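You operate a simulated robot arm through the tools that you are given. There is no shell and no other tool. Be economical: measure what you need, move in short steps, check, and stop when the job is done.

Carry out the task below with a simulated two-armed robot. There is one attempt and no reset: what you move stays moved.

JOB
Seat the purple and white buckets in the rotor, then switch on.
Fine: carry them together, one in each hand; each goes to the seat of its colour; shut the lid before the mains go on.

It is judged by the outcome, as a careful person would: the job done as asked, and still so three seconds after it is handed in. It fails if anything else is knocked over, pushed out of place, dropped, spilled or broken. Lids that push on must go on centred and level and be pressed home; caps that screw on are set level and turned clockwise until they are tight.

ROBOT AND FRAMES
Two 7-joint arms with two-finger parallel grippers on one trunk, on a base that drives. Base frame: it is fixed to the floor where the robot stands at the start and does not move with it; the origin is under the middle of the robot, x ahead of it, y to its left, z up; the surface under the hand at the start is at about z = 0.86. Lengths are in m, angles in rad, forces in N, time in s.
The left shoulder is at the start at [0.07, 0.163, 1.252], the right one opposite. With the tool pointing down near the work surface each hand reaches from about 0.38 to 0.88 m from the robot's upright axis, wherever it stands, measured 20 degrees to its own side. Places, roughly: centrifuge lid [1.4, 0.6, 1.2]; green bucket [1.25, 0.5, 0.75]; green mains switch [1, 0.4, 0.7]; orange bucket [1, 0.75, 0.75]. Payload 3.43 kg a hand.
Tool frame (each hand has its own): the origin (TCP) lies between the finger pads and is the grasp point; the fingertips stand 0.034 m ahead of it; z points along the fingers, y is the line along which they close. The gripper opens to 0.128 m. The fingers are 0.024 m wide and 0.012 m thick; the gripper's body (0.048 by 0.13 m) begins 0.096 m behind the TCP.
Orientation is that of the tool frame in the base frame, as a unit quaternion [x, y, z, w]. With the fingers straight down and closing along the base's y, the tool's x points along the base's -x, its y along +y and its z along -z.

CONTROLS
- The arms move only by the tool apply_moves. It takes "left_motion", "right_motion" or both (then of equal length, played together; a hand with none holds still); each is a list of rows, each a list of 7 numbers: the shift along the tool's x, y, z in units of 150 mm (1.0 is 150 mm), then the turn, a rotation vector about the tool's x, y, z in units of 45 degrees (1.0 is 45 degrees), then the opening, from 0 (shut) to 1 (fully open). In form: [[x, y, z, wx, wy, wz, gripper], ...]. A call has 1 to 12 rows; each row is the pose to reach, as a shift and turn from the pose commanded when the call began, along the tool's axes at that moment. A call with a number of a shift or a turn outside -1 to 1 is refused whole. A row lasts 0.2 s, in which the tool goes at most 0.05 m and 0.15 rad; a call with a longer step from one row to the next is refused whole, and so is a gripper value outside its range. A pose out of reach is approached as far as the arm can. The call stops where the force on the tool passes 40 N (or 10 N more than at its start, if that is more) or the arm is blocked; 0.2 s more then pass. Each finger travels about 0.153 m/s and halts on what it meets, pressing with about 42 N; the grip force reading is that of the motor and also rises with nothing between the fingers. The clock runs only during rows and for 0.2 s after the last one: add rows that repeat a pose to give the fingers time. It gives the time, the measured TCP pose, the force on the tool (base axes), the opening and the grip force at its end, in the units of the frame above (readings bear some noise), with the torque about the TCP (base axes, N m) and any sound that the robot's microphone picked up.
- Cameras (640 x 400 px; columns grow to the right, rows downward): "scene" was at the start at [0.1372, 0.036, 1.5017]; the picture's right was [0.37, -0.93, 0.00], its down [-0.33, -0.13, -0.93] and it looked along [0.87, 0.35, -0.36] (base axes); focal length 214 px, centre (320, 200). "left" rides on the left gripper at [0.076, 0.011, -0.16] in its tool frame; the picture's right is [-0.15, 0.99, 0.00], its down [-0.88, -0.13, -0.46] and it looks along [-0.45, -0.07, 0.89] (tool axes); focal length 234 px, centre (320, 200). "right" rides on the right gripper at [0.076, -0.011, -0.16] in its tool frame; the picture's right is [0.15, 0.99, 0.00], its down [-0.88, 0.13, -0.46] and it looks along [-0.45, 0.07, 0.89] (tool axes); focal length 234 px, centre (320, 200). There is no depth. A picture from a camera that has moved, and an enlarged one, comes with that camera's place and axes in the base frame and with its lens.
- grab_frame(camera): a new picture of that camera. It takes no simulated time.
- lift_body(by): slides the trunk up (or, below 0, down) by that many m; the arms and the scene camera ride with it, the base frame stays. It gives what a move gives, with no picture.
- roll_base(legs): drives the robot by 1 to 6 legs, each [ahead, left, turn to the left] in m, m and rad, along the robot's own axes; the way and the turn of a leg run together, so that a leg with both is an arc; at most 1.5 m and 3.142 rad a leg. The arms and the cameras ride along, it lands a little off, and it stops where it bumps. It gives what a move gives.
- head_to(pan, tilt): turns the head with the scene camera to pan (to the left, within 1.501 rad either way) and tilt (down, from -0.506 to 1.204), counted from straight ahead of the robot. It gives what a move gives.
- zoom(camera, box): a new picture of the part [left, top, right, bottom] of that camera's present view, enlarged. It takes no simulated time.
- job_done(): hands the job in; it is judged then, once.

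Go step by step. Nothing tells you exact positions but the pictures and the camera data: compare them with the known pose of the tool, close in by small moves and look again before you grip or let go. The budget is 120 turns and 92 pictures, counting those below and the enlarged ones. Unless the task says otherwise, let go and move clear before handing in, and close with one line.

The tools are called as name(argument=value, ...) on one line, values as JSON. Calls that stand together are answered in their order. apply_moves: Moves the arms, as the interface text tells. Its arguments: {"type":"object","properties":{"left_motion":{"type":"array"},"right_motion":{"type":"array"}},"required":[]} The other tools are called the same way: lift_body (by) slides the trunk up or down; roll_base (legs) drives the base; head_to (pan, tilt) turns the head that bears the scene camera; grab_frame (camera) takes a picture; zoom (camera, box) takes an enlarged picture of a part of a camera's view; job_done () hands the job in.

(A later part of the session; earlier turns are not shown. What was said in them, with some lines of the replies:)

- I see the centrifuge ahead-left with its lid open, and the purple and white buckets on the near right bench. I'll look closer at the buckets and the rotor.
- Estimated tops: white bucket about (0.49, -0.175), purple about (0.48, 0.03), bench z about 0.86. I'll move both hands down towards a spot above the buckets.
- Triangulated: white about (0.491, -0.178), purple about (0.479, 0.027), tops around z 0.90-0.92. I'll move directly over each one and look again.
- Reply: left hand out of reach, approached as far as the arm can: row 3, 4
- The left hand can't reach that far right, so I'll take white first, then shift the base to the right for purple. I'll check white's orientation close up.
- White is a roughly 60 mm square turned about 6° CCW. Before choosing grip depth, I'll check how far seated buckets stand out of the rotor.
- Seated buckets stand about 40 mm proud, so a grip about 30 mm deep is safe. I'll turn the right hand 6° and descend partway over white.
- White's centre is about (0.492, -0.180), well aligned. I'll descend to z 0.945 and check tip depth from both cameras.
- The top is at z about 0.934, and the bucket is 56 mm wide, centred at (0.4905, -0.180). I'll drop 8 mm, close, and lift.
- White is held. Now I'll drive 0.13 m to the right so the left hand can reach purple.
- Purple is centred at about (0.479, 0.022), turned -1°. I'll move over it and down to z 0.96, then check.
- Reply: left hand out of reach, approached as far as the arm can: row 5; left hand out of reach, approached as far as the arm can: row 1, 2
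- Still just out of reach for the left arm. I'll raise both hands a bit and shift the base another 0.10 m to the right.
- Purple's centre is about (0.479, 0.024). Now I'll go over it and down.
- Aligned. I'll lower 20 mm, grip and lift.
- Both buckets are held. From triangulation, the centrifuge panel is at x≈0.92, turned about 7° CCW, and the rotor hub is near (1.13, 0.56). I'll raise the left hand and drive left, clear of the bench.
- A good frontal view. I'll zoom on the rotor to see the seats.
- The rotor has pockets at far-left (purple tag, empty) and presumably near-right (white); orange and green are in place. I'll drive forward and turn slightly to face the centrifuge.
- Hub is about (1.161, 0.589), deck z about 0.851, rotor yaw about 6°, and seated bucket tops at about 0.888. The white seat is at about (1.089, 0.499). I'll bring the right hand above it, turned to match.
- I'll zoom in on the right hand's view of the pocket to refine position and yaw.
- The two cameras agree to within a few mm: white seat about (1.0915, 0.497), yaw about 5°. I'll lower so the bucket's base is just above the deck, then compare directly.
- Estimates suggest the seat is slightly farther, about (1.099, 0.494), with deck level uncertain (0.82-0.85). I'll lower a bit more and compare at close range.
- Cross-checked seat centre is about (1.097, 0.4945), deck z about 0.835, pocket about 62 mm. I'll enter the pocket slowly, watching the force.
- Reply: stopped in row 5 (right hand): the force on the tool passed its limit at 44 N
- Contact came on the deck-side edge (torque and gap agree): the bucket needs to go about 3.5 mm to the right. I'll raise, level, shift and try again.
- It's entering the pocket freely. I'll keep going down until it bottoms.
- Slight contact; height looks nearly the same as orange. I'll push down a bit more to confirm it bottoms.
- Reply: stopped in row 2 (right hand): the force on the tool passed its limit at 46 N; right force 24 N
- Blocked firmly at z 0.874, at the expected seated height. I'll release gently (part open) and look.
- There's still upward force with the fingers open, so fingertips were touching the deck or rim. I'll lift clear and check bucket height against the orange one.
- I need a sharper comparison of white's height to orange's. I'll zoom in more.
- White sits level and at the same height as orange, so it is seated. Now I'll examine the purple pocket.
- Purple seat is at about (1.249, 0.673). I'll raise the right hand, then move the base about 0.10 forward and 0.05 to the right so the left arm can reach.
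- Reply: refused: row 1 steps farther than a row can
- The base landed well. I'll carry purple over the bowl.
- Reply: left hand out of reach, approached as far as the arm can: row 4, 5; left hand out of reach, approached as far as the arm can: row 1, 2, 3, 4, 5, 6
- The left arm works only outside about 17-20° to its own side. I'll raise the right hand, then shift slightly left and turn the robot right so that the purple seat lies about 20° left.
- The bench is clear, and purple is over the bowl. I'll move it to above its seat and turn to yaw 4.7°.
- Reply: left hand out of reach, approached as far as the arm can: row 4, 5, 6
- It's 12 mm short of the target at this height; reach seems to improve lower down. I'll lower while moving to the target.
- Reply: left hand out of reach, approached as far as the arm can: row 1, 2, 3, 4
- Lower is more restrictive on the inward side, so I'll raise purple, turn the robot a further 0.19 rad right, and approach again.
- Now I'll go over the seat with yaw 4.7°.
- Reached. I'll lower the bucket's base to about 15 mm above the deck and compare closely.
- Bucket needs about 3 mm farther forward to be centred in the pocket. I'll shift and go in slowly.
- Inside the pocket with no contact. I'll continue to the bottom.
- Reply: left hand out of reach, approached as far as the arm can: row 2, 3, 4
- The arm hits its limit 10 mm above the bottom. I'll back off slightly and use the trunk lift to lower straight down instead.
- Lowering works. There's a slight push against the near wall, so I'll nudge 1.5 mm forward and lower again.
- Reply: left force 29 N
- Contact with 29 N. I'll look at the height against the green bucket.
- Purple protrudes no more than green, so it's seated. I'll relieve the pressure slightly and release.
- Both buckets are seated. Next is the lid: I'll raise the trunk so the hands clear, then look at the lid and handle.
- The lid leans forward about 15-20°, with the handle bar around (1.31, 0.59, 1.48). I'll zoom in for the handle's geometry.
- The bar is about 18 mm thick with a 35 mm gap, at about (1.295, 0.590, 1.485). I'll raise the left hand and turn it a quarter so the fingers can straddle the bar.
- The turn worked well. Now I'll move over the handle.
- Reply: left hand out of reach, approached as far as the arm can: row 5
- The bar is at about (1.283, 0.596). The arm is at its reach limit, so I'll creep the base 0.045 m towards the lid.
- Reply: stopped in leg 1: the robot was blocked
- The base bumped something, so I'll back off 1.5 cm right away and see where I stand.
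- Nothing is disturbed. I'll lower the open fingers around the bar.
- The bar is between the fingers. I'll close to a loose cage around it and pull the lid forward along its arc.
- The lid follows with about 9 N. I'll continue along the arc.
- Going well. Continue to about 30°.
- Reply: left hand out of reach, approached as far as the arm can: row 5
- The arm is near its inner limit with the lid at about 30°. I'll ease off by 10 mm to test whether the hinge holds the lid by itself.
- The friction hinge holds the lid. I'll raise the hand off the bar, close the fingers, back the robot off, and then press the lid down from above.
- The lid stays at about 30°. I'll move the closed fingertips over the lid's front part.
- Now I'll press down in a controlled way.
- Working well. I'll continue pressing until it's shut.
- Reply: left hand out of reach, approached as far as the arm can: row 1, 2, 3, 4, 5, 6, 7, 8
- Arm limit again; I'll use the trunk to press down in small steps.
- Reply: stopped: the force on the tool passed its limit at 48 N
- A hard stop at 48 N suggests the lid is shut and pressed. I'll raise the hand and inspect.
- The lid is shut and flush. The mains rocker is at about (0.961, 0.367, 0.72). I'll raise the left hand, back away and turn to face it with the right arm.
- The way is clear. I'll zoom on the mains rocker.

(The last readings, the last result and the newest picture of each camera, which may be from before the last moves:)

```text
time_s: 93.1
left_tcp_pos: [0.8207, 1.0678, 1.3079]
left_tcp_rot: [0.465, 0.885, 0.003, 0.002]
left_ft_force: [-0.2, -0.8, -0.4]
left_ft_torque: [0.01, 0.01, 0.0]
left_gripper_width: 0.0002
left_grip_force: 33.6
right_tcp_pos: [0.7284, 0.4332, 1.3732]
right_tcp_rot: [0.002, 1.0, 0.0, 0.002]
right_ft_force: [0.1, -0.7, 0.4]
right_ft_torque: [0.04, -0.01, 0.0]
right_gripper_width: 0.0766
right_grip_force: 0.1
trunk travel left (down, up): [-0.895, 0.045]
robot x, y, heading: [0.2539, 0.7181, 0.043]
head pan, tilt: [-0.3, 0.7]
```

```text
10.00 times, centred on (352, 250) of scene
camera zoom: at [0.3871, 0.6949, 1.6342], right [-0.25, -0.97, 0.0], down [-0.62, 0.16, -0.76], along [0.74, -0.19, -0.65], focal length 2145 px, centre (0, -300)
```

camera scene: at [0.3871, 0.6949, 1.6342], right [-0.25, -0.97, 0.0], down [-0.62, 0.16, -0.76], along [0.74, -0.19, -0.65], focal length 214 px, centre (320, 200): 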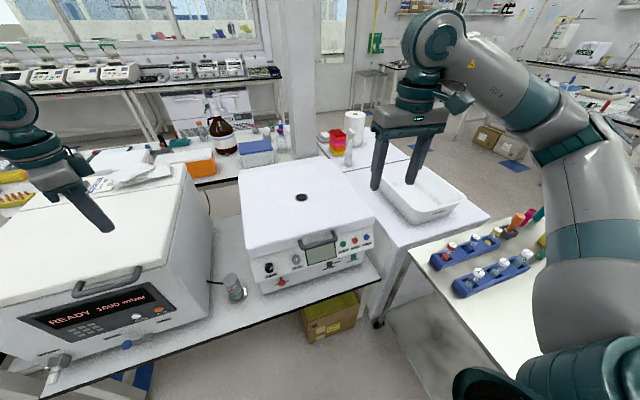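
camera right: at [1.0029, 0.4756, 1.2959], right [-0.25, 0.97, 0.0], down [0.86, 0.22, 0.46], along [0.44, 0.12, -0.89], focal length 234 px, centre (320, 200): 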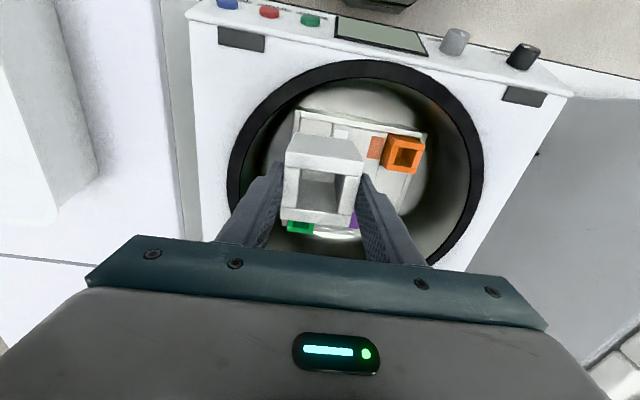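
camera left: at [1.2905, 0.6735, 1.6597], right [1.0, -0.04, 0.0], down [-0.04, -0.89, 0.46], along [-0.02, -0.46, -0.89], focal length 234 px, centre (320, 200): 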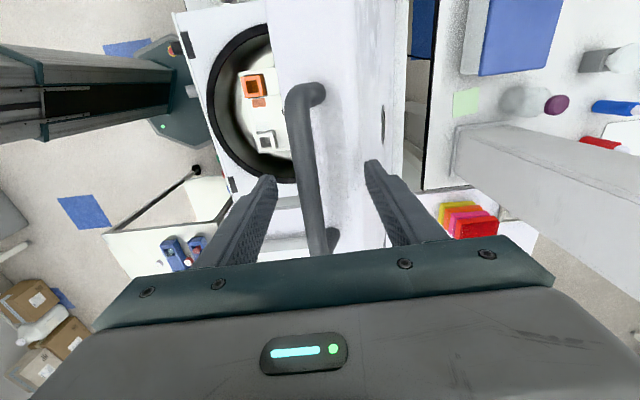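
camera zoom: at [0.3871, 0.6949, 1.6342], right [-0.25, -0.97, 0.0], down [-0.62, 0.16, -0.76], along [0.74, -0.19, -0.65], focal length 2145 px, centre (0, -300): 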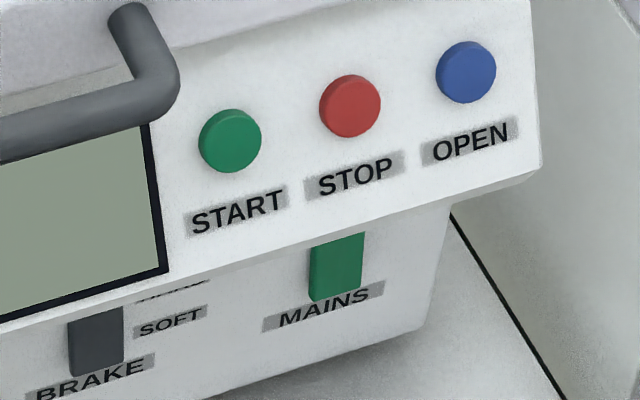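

I'll pitch the right hand forward, raise the left hand, and lower the trunk.

apply_moves(left_motion=[[0, 0, -0.17, 0, 0, 0, 0], [0, 0, -0.34, 0, 0, 0, 0], [0, 0, -0.5, 0, 0, 0, 0], [0, 0, -0.67, 0, 0, 0, 0], [0, 0, -0.84, 0, 0, 0, 0], [0, 0, -1, 0, 0, 0, 0]], right_motion=[[0, 0, 0, 0, -0.17, 0, 0.5], [0, 0, 0, 0, -0.34, 0, 0.3], [0, 0, 0, 0, -0.5, 0, 0], [0, 0, 0, 0, -0.67, 0, 0], [0, 0, 0, 0, -0.84, 0, 0], [0, 0, 0, 0, -1, 0, 0]])

lift_body(by=-0.22)

apply_moves(right_motion=[[0, 0, 0, 0, -0.17, 0, 0], [0, 0, 0, 0, -0.34, 0, 0], [0, 0, 0, 0, -0.5, 0, 0], [0, 0, 0, 0, -0.67, 0, 0]])

```text
time_s: 94.5
left_tcp_pos: [0.821, 1.0661, 1.4601]
left_tcp_rot: [0.465, 0.885, 0.002, 0.002]
left_ft_force: [0.2, 0.0, 0.4]
left_ft_torque: [0.05, 0.01, -0.02]
left_gripper_width: 0.0001
left_grip_force: 32.5
right_tcp_pos: [0.7717, 0.4257, 1.3975]
right_tcp_rot: [0.001, 0.922, 0.0, 0.386]
right_ft_force: [-0.4, 0.7, 0.2]
right_ft_torque: [0.01, 0.01, 0.03]
right_gripper_width: 0.0
right_grip_force: 32.4
right hand out of reach, approached as far as the arm can: row 5, 6
trunk travel left (down, up): [-0.895, 0.045]
robot x, y, heading: [0.2537, 0.7127, 0.044]
head pan, tilt: [-0.3, 0.7]
```

```text
time_s: 96.8
left_tcp_pos: [0.8201, 1.0676, 1.2406]
left_tcp_rot: [0.466, 0.885, 0.002, 0.002]
left_ft_force: [0.3, 0.1, -0.1]
left_ft_torque: [0.0, -0.01, 0.0]
left_gripper_width: 0.0
left_grip_force: 33.1
right_tcp_pos: [0.7712, 0.4268, 1.1778]
right_tcp_rot: [0.001, 0.923, 0.001, 0.385]
right_ft_force: [0.5, 0.1, -0.5]
right_ft_torque: [-0.01, 0.01, 0.01]
right_gripper_width: 0.0
right_grip_force: 32.9
trunk travel left (down, up): [-0.675, 0.265]
robot x, y, heading: [0.2535, 0.7133, 0.044]
head pan, tilt: [-0.3, 0.7]
```

```text
time_s: 97.8
left_tcp_pos: [0.8205, 1.067, 1.2406]
left_tcp_rot: [0.466, 0.885, 0.003, 0.003]
left_ft_force: [0.4, -0.3, -0.5]
left_ft_torque: [0.04, 0.02, 0.0]
left_gripper_width: 0.0002
left_grip_force: 33.0
right_tcp_pos: [0.8592, 0.4025, 1.2024]
right_tcp_rot: [0.002, 0.791, 0.0, 0.612]
right_ft_force: [-0.1, -0.2, 0.2]
right_ft_torque: [-0.03, 0.01, -0.01]
right_gripper_width: 0.0
right_grip_force: 32.8
right hand out of reach, approached as far as the arm can: row 1, 2, 3, 4
trunk travel left (down, up): [-0.675, 0.265]
robot x, y, heading: [0.252, 0.7128, 0.04]
head pan, tilt: [-0.3, 0.7]
```

Pitch is 75° now. I'll back the base 8 cm for clearance, then lower the right hand in front of the panel.

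roll_base(legs=[[-0.08, 0, 0]])

apply_moves(right_motion=[[0.2, -0.05, 0.05, 0, 0, 0, 0], [0.4, -0.1, 0.1, 0, 0, 0, 0], [0.6, -0.15, 0.155, 0, 0, 0, 0], [0.8, -0.2, 0.207, 0, 0, 0, 0], [0.968, -0.2, 0.25, 0, 0, 0, 0]])

apply_moves(right_motion=[[0.2, 0, 0.05, 0, 0, 0, 0], [0.4, 0, 0.1, 0, 0, 0, 0], [0.6, 0, 0.155, 0, 0, 0, 0], [0.8, 0, 0.207, 0, 0, 0, 0], [0.968, 0, 0.25, 0, 0, 0, 0]])

```text
time_s: 98.9
left_tcp_pos: [0.7414, 1.0647, 1.2392]
left_tcp_rot: [0.465, 0.885, 0.003, 0.003]
left_ft_force: [-0.6, -0.4, 0.0]
left_ft_torque: [-0.01, -0.03, 0.02]
left_gripper_width: 0.0
left_grip_force: 33.2
right_tcp_pos: [0.7813, 0.4026, 1.2012]
right_tcp_rot: [0.002, 0.791, -0.001, 0.612]
right_ft_force: [-1.4, 0.1, 0.0]
right_ft_torque: [-0.01, 0.01, -0.02]
right_gripper_width: 0.0001
right_grip_force: 32.6
trunk travel left (down, up): [-0.675, 0.265]
robot x, y, heading: [0.176, 0.7099, 0.04]
head pan, tilt: [-0.3, 0.7]
```

```text
time_s: 100.1
left_tcp_pos: [0.7397, 1.0646, 1.2417]
left_tcp_rot: [0.466, 0.885, 0.003, 0.003]
left_ft_force: [-0.2, 0.6, 0.8]
left_ft_torque: [0.0, -0.06, 0.0]
left_gripper_width: 0.0
left_grip_force: 32.8
right_tcp_pos: [0.7781, 0.3694, 1.0507]
right_tcp_rot: [0.002, 0.791, -0.001, 0.612]
right_ft_force: [-0.5, 0.3, 0.9]
right_ft_torque: [0.01, 0.03, -0.01]
right_gripper_width: 0.0
right_grip_force: 32.9
trunk travel left (down, up): [-0.675, 0.265]
robot x, y, heading: [0.1736, 0.7106, 0.04]
head pan, tilt: [-0.3, 0.7]
```

```text
time_s: 101.3
left_tcp_pos: [0.7426, 1.0654, 1.2396]
left_tcp_rot: [0.464, 0.886, 0.003, 0.003]
left_ft_force: [1.1, -0.7, -0.1]
left_ft_torque: [0.04, 0.02, 0.0]
left_gripper_width: 0.0001
left_grip_force: 33.4
right_tcp_pos: [0.7753, 0.3554, 0.9042]
right_tcp_rot: [-0.001, 0.792, 0.006, 0.611]
right_ft_force: [-0.7, 0.5, -0.1]
right_ft_torque: [0.01, 0.01, -0.01]
right_gripper_width: 0.0
right_grip_force: 33.0
right hand out of reach, approached as far as the arm can: row 3, 4, 5
trunk travel left (down, up): [-0.675, 0.265]
robot x, y, heading: [0.1758, 0.71, 0.043]
head pan, tilt: [-0.3, 0.7]
```

I'll raise the left hand and use the trunk for the remaining drop, then look with the right camera.

apply_moves(left_motion=[[0, 0, -0.25, 0, 0, 0, 0], [0, 0, -0.5, 0, 0, 0, 0], [0, 0, -0.75, 0, 0, 0, 0], [0, 0, -1, 0, 0, 0, 0]])

lift_body(by=-0.16)

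grab_frame(camera="right")

grab_frame(camera="scene")

```text
time_s: 102.3
left_tcp_pos: [0.7433, 1.0651, 1.3886]
left_tcp_rot: [0.465, 0.885, 0.001, 0.001]
left_ft_force: [0.7, -0.2, -0.1]
left_ft_torque: [0.01, 0.0, 0.0]
left_gripper_width: 0.0001
left_grip_force: 33.1
right_tcp_pos: [0.775, 0.3549, 0.9054]
right_tcp_rot: [-0.001, 0.792, 0.006, 0.611]
right_ft_force: [1.1, 0.0, 0.1]
right_ft_torque: [-0.02, 0.03, 0.02]
right_gripper_width: 0.0
right_grip_force: 33.1
trunk travel left (down, up): [-0.675, 0.265]
robot x, y, heading: [0.176, 0.7107, 0.042]
head pan, tilt: [-0.3, 0.7]
```

```text
time_s: 104.1
left_tcp_pos: [0.7409, 1.0651, 1.2277]
left_tcp_rot: [0.465, 0.886, 0.003, 0.002]
left_ft_force: [-0.5, 0.4, -0.4]
left_ft_torque: [0.01, -0.02, -0.01]
left_gripper_width: 0.0
left_grip_force: 32.9
right_tcp_pos: [0.7759, 0.3545, 0.7458]
right_tcp_rot: [-0.001, 0.792, 0.006, 0.611]
right_ft_force: [-0.2, -0.1, 0.1]
right_ft_torque: [-0.01, 0.0, -0.02]
right_gripper_width: 0.0
right_grip_force: 32.6
trunk travel left (down, up): [-0.515, 0.425]
robot x, y, heading: [0.1735, 0.7101, 0.038]
head pan, tilt: [-0.3, 0.7]
```

```text
10 pictures are left
camera right: at [0.6033, 0.3408, 0.7119], right [-0.05, 0.99, -0.13], down [-0.22, 0.12, 0.97], along [0.97, 0.07, 0.21], focal length 234 px, centre (320, 200)
```

right: 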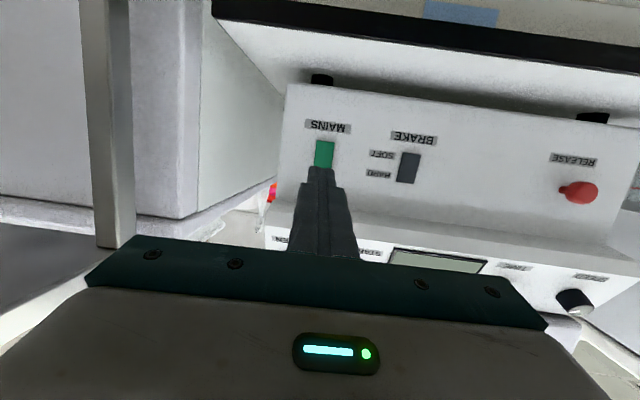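

```text
9 pictures are left
camera scene: at [0.3087, 0.692, 1.2544], right [-0.25, -0.97, 0.0], down [-0.62, 0.16, -0.76], along [0.74, -0.19, -0.64], focal length 214 px, centre (320, 200)
```

scene: 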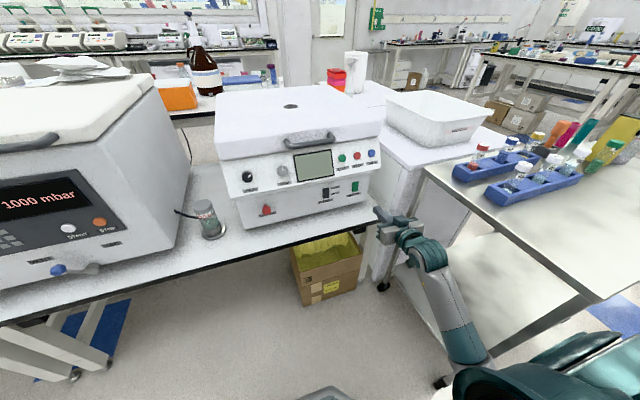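

A clear view. I'll zoom on the rocker to see its shape.

zoom(camera="scene", box=[310, 170, 374, 210])

zoom(camera="right", box=[280, 110, 440, 210])

```text
10.00 times, centred on (342, 190) of scene
camera zoom: at [0.3087, 0.692, 1.2544], right [-0.25, -0.97, 0.0], down [-0.62, 0.16, -0.76], along [0.74, -0.19, -0.64], focal length 2145 px, centre (100, 300)
```

zoom: 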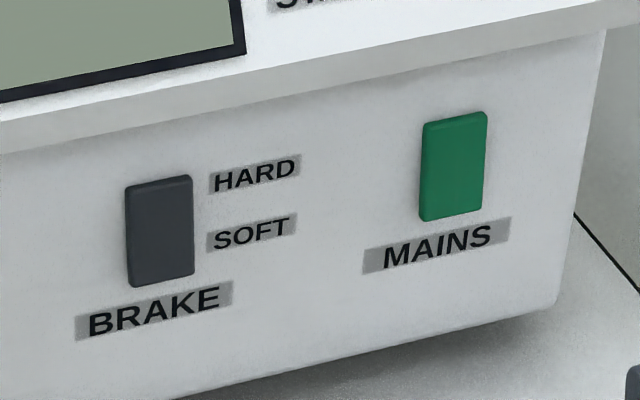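

```text
4.00 times, centred on (360, 160) of right
camera zoom: at [0.6033, 0.3408, 0.7119], right [-0.05, 0.99, -0.13], down [-0.22, 0.12, 0.97], along [0.97, 0.07, 0.21], focal length 937 px, centre (160, 360)
```

zoom: 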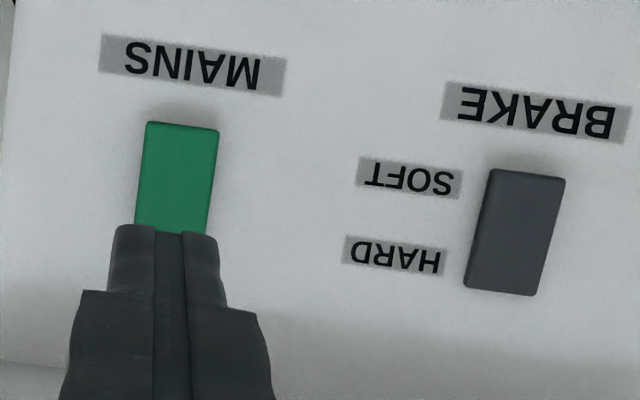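

I'll look even closer to tell which half stands proud.

zoom(camera="scene", box=[347, 178, 363, 195])

```text
16.00 times, centred on (355, 186) of scene
camera zoom: at [0.3087, 0.692, 1.2544], right [-0.25, -0.97, 0.0], down [-0.62, 0.16, -0.76], along [0.74, -0.19, -0.64], focal length 3432 px, centre (-240, 416)
```

zoom: 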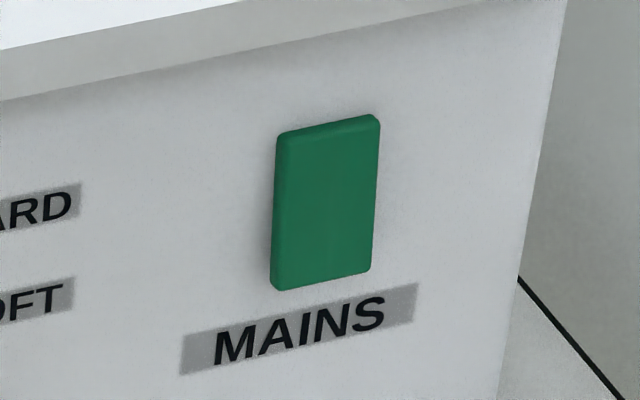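

The rocker's lower half stands proud (top is in), so the bottom half is to be pressed, at about (0.95, 0.366, 0.714). I'll approach to about 2 cm short.

apply_moves(right_motion=[[-0.02, 0.02, 0.2, 0, 0, 0, 0], [-0.04, 0.04, 0.4, 0, 0, 0, 0], [-0.06, 0.06, 0.6, 0, 0, 0, 0], [-0.07, 0.077, 0.78, 0, 0, 0, 0], [-0.07, 0.077, 0.78, 0, 0, 0, 0]])

zoom(camera="scene", box=[320, 165, 384, 210])

```text
time_s: 105.3
left_tcp_pos: [0.7412, 1.0647, 1.2273]
left_tcp_rot: [0.465, 0.885, 0.003, 0.002]
left_ft_force: [-0.2, 0.0, -0.7]
left_ft_torque: [-0.01, 0.01, -0.02]
left_gripper_width: 0.0001
left_grip_force: 32.8
right_tcp_pos: [0.8351, 0.3549, 0.7347]
right_tcp_rot: [-0.005, 0.792, 0.013, 0.61]
right_ft_force: [0.0, 0.4, -0.1]
right_ft_torque: [-0.03, -0.01, 0.02]
right_gripper_width: 0.0001
right_grip_force: 32.9
right hand out of reach, approached as far as the arm can: row 2, 3, 4, 5
trunk travel left (down, up): [-0.515, 0.425]
robot x, y, heading: [0.1773, 0.7093, 0.038]
head pan, tilt: [-0.3, 0.7]
```

```text
8.89 times, centred on (352, 188) of scene
camera zoom: at [0.3087, 0.6921, 1.2544], right [-0.25, -0.97, 0.0], down [-0.62, 0.16, -0.76], along [0.74, -0.19, -0.64], focal length 1906 px, centre (36, 311)
```

zoom: 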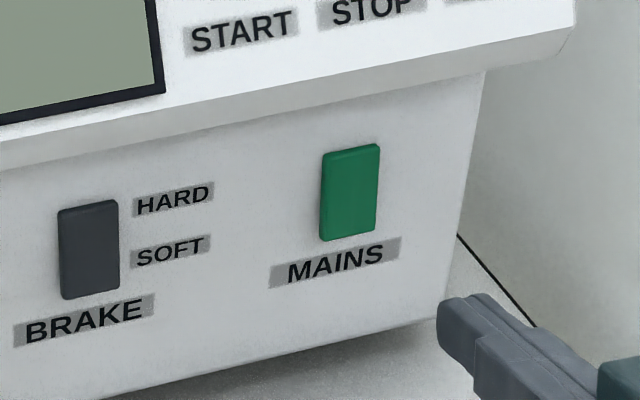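

The arm is at its outer limit, so I'll retract it 2 cm, drive forward 8 cm, and lower the trunk 12 mm.

apply_moves(right_motion=[[0, 0, -0.1, 0, 0, 0, 0], [0, 0, -0.2, 0, 0, 0, 0]])

roll_base(legs=[[0.08, 0.01, 0]])

lift_body(by=-0.018)

zoom(camera="scene", box=[330, 165, 394, 210])

```text
time_s: 105.9
left_tcp_pos: [0.7409, 1.0645, 1.2282]
left_tcp_rot: [0.465, 0.886, 0.003, 0.003]
left_ft_force: [0.0, -0.4, 0.4]
left_ft_torque: [-0.02, 0.01, 0.0]
left_gripper_width: 0.0
left_grip_force: 33.3
right_tcp_pos: [0.8045, 0.357, 0.7437]
right_tcp_rot: [-0.003, 0.792, 0.01, 0.611]
right_ft_force: [0.0, 0.2, -0.2]
right_ft_torque: [0.0, 0.0, -0.03]
right_gripper_width: 0.0003
right_grip_force: 33.5
trunk travel left (down, up): [-0.515, 0.425]
robot x, y, heading: [0.1776, 0.7082, 0.041]
head pan, tilt: [-0.3, 0.7]
```

```text
time_s: 107.0
left_tcp_pos: [0.8238, 1.0788, 1.2267]
left_tcp_rot: [0.464, 0.886, 0.002, 0.002]
left_ft_force: [0.7, 0.0, -0.3]
left_ft_torque: [0.0, 0.04, 0.04]
left_gripper_width: 0.0001
left_grip_force: 33.0
right_tcp_pos: [0.8856, 0.3721, 0.7435]
right_tcp_rot: [-0.003, 0.793, 0.01, 0.61]
right_ft_force: [0.8, -0.1, -1.0]
right_ft_torque: [0.02, 0.0, -0.02]
right_gripper_width: 0.0
right_grip_force: 32.9
trunk travel left (down, up): [-0.515, 0.425]
robot x, y, heading: [0.2578, 0.7254, 0.044]
head pan, tilt: [-0.3, 0.7]
```

```text
time_s: 107.6
left_tcp_pos: [0.8217, 1.079, 1.2102]
left_tcp_rot: [0.464, 0.886, 0.003, 0.002]
left_ft_force: [-0.7, -0.1, -0.7]
left_ft_torque: [0.0, 0.0, 0.02]
left_gripper_width: 0.0
left_grip_force: 33.6
right_tcp_pos: [0.8856, 0.371, 0.7265]
right_tcp_rot: [-0.004, 0.793, 0.01, 0.61]
right_ft_force: [-0.6, 0.4, 0.7]
right_ft_torque: [0.0, 0.01, -0.01]
right_gripper_width: 0.0001
right_grip_force: 33.1
trunk travel left (down, up): [-0.497, 0.443]
robot x, y, heading: [0.2592, 0.7217, 0.042]
head pan, tilt: [-0.3, 0.7]
```

```text
8.89 times, centred on (362, 188) of scene
camera zoom: at [0.3898, 0.7055, 1.2364], right [-0.25, -0.97, 0.0], down [-0.62, 0.16, -0.77], along [0.74, -0.19, -0.64], focal length 1906 px, centre (-53, 311)
```

zoom: 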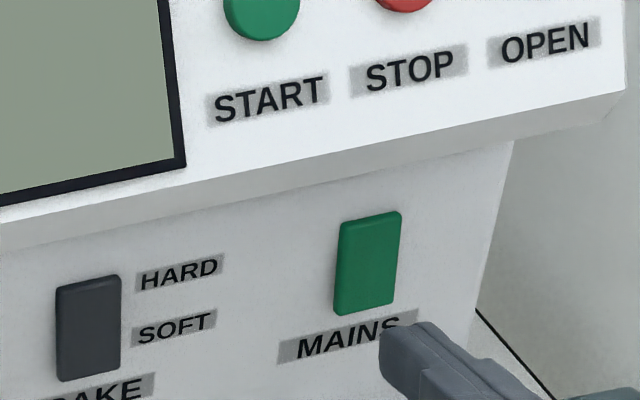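

The tip is aligned below and in front of the rocker's lower half. I'll press forward slowly.

apply_moves(right_motion=[[-0.03, 0, 0.06, 0, 0, 0, 0], [-0.05, 0, 0.12, 0, 0, 0, 0], [-0.065, 0, 0.17, 0, 0, 0, 0], [-0.08, 0, 0.22, 0, 0, 0, 0], [-0.09, 0, 0.27, 0, 0, 0, 0], [-0.095, 0, 0.3, 0, 0, 0, 0]])

zoom(camera="scene", box=[280, 140, 394, 220])

```text
time_s: 109.0
left_tcp_pos: [0.819, 1.0788, 1.2108]
left_tcp_rot: [0.465, 0.885, 0.003, 0.003]
left_ft_force: [-0.4, 1.2, -0.4]
left_ft_torque: [0.01, 0.03, -0.02]
left_gripper_width: 0.0
left_grip_force: 32.5
right_tcp_pos: [0.9262, 0.3711, 0.7273]
right_tcp_rot: [-0.005, 0.792, 0.013, 0.61]
right_ft_force: [-22.4, 2.9, 5.8]
right_ft_torque: [0.1, -0.31, 0.29]
right_gripper_width: 0.0002
right_grip_force: 32.9
trunk travel left (down, up): [-0.497, 0.443]
robot x, y, heading: [0.2567, 0.7188, 0.046]
head pan, tilt: [-0.3, 0.7]
stopped in row 6 (right hand): the force on the tool passed its limit at 48 N (the readings are from after the stop); the commanded pose is now the measured one
```

```text
5.00 times, centred on (337, 180) of scene
camera zoom: at [0.3866, 0.7058, 1.2368], right [-0.26, -0.97, 0.0], down [-0.62, 0.16, -0.77], along [0.74, -0.2, -0.64], focal length 1072 px, centre (235, 300)
```

zoom: 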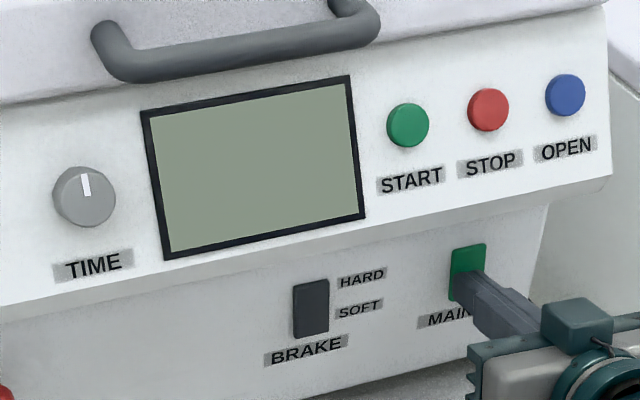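

Pressed to 48 N. I'll retract and check the rocker's tilt.

apply_moves(right_motion=[[0, 0, -0.15, 0, 0, 0, 0], [0.02, 0, -0.35, 0, 0, 0, 0]])

zoom(camera="scene", box=[330, 165, 394, 210])

```text
time_s: 109.6
left_tcp_pos: [0.8208, 1.0783, 1.2102]
left_tcp_rot: [0.465, 0.885, 0.004, 0.003]
left_ft_force: [-0.3, 0.8, -0.8]
left_ft_torque: [-0.02, 0.01, 0.01]
left_gripper_width: 0.0001
left_grip_force: 32.5
right_tcp_pos: [0.8764, 0.3658, 0.7358]
right_tcp_rot: [-0.005, 0.794, 0.013, 0.608]
right_ft_force: [-0.7, 0.6, 0.2]
right_ft_torque: [0.03, -0.03, -0.02]
right_gripper_width: 0.0002
right_grip_force: 33.1
trunk travel left (down, up): [-0.497, 0.443]
robot x, y, heading: [0.251, 0.7212, 0.043]
head pan, tilt: [-0.3, 0.7]
```

```text
8.89 times, centred on (362, 188) of scene
camera zoom: at [0.3886, 0.7051, 1.2364], right [-0.25, -0.97, 0.0], down [-0.62, 0.16, -0.77], along [0.74, -0.19, -0.64], focal length 1906 px, centre (-53, 311)
```

zoom: 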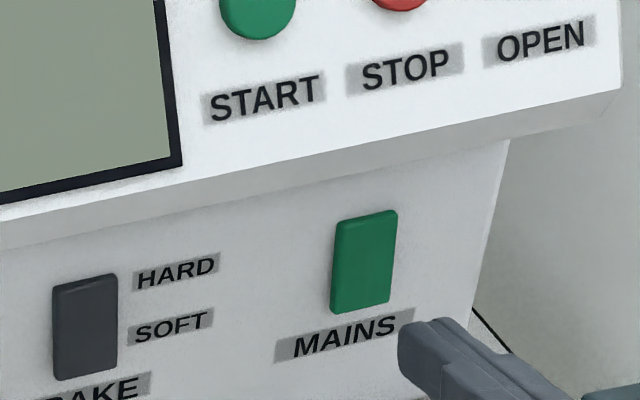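

The rocker hasn't moved; my press was likely too near the pivot. I'll press again lower, near its bottom edge.

apply_moves(right_motion=[[0.13, 0.02, 0.03, 0, 0, 0, 0], [0.11, 0.02, 0.13, 0, 0, 0, 0], [0.095, 0.02, 0.22, 0, 0, 0, 0], [0.085, 0.02, 0.28, 0, 0, 0, 0], [0.075, 0.02, 0.33, 0, 0, 0, 0], [0.065, 0.02, 0.38, 0, 0, 0, 0], [0.055, 0.02, 0.43, 0, 0, 0, 0], [0.05, 0.02, 0.46, 0, 0, 0, 0]])

```text
time_s: 111.2
left_tcp_pos: [0.8207, 1.0769, 1.2124]
left_tcp_rot: [0.465, 0.885, 0.003, 0.004]
left_ft_force: [0.8, -0.3, 0.1]
left_ft_torque: [0.0, 0.03, 0.01]
left_gripper_width: 0.0001
left_grip_force: 32.8
right_tcp_pos: [0.9266, 0.3725, 0.7118]
right_tcp_rot: [-0.007, 0.795, 0.016, 0.606]
right_ft_force: [-29.3, 2.3, 6.1]
right_ft_torque: [0.05, -0.41, 0.22]
right_gripper_width: 0.0
right_grip_force: 33.1
trunk travel left (down, up): [-0.497, 0.443]
robot x, y, heading: [0.2563, 0.7241, 0.04]
head pan, tilt: [-0.3, 0.7]
stopped in row 7 (right hand): the force on the tool passed its limit at 49 N (the readings are from after the stop); the commanded pose is now the measured one
```

I'll retract and look again.

apply_moves(right_motion=[[0, 0, -0.15, 0, 0, 0, 0], [0.02, 0, -0.35, 0, 0, 0, 0]])

zoom(camera="scene", box=[330, 165, 394, 210])

```text
time_s: 111.8
left_tcp_pos: [0.8211, 1.0776, 1.2109]
left_tcp_rot: [0.466, 0.885, 0.003, 0.002]
left_ft_force: [-0.3, -1.1, 0.2]
left_ft_torque: [0.02, -0.04, -0.02]
left_gripper_width: 0.0002
left_grip_force: 32.6
right_tcp_pos: [0.8757, 0.3689, 0.7206]
right_tcp_rot: [-0.006, 0.796, 0.016, 0.605]
right_ft_force: [-0.2, -0.4, 0.7]
right_ft_torque: [-0.02, 0.02, 0.01]
right_gripper_width: 0.0
right_grip_force: 32.7
trunk travel left (down, up): [-0.497, 0.443]
robot x, y, heading: [0.2539, 0.7257, 0.042]
head pan, tilt: [-0.3, 0.7]
```

```text
8.89 times, centred on (362, 188) of scene
camera zoom: at [0.388, 0.705, 1.2364], right [-0.26, -0.97, 0.0], down [-0.62, 0.17, -0.77], along [0.74, -0.2, -0.64], focal length 1906 px, centre (-53, 311)
```

zoom: 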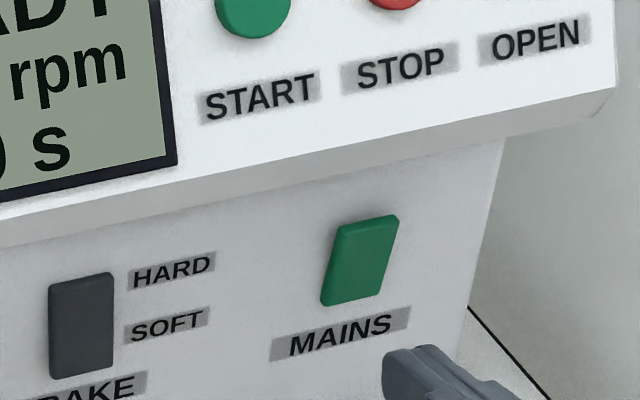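

The rocker flipped and the display lit up (READY). I'll back clear and take one last look.

roll_base(legs=[[-0.15, 0.0, 0]])

grab_frame(camera="scene")

```text
time_s: 113.1
left_tcp_pos: [0.6698, 1.0713, 1.2116]
left_tcp_rot: [0.466, 0.885, 0.001, 0.003]
left_ft_force: [-1.2, 0.1, -0.3]
left_ft_torque: [0.03, -0.05, 0.0]
left_gripper_width: 0.0
left_grip_force: 33.1
right_tcp_pos: [0.7246, 0.3636, 0.7213]
right_tcp_rot: [-0.006, 0.796, 0.016, 0.605]
right_ft_force: [0.4, 0.6, 0.1]
right_ft_torque: [0.01, 0.03, -0.02]
right_gripper_width: 0.0
right_grip_force: 32.8
trunk travel left (down, up): [-0.497, 0.443]
robot x, y, heading: [0.1048, 0.7174, 0.036]
head pan, tilt: [-0.3, 0.7]
```

```text
0 pictures are left
camera scene: at [0.2371, 0.6989, 1.2365], right [-0.26, -0.97, 0.0], down [-0.62, 0.17, -0.77], along [0.74, -0.2, -0.64], focal length 214 px, centre (320, 200)
```

scene: 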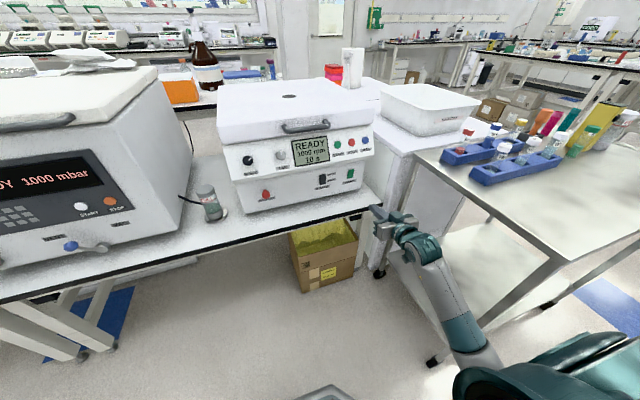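

The lid is shut, the mains are on with the display showing READY, both hands are clear, and everything else in view is in place. I'm handing the job in.

job_done()

```text
The job is handed in.
```

The purple and white buckets are in their matching seats, the lid is shut, and the mains are on with the display reading READY. I did not press START. While positioning for the lid, the base bumped something and I backed off at once. The pictures afterwards showed nothing out of place.
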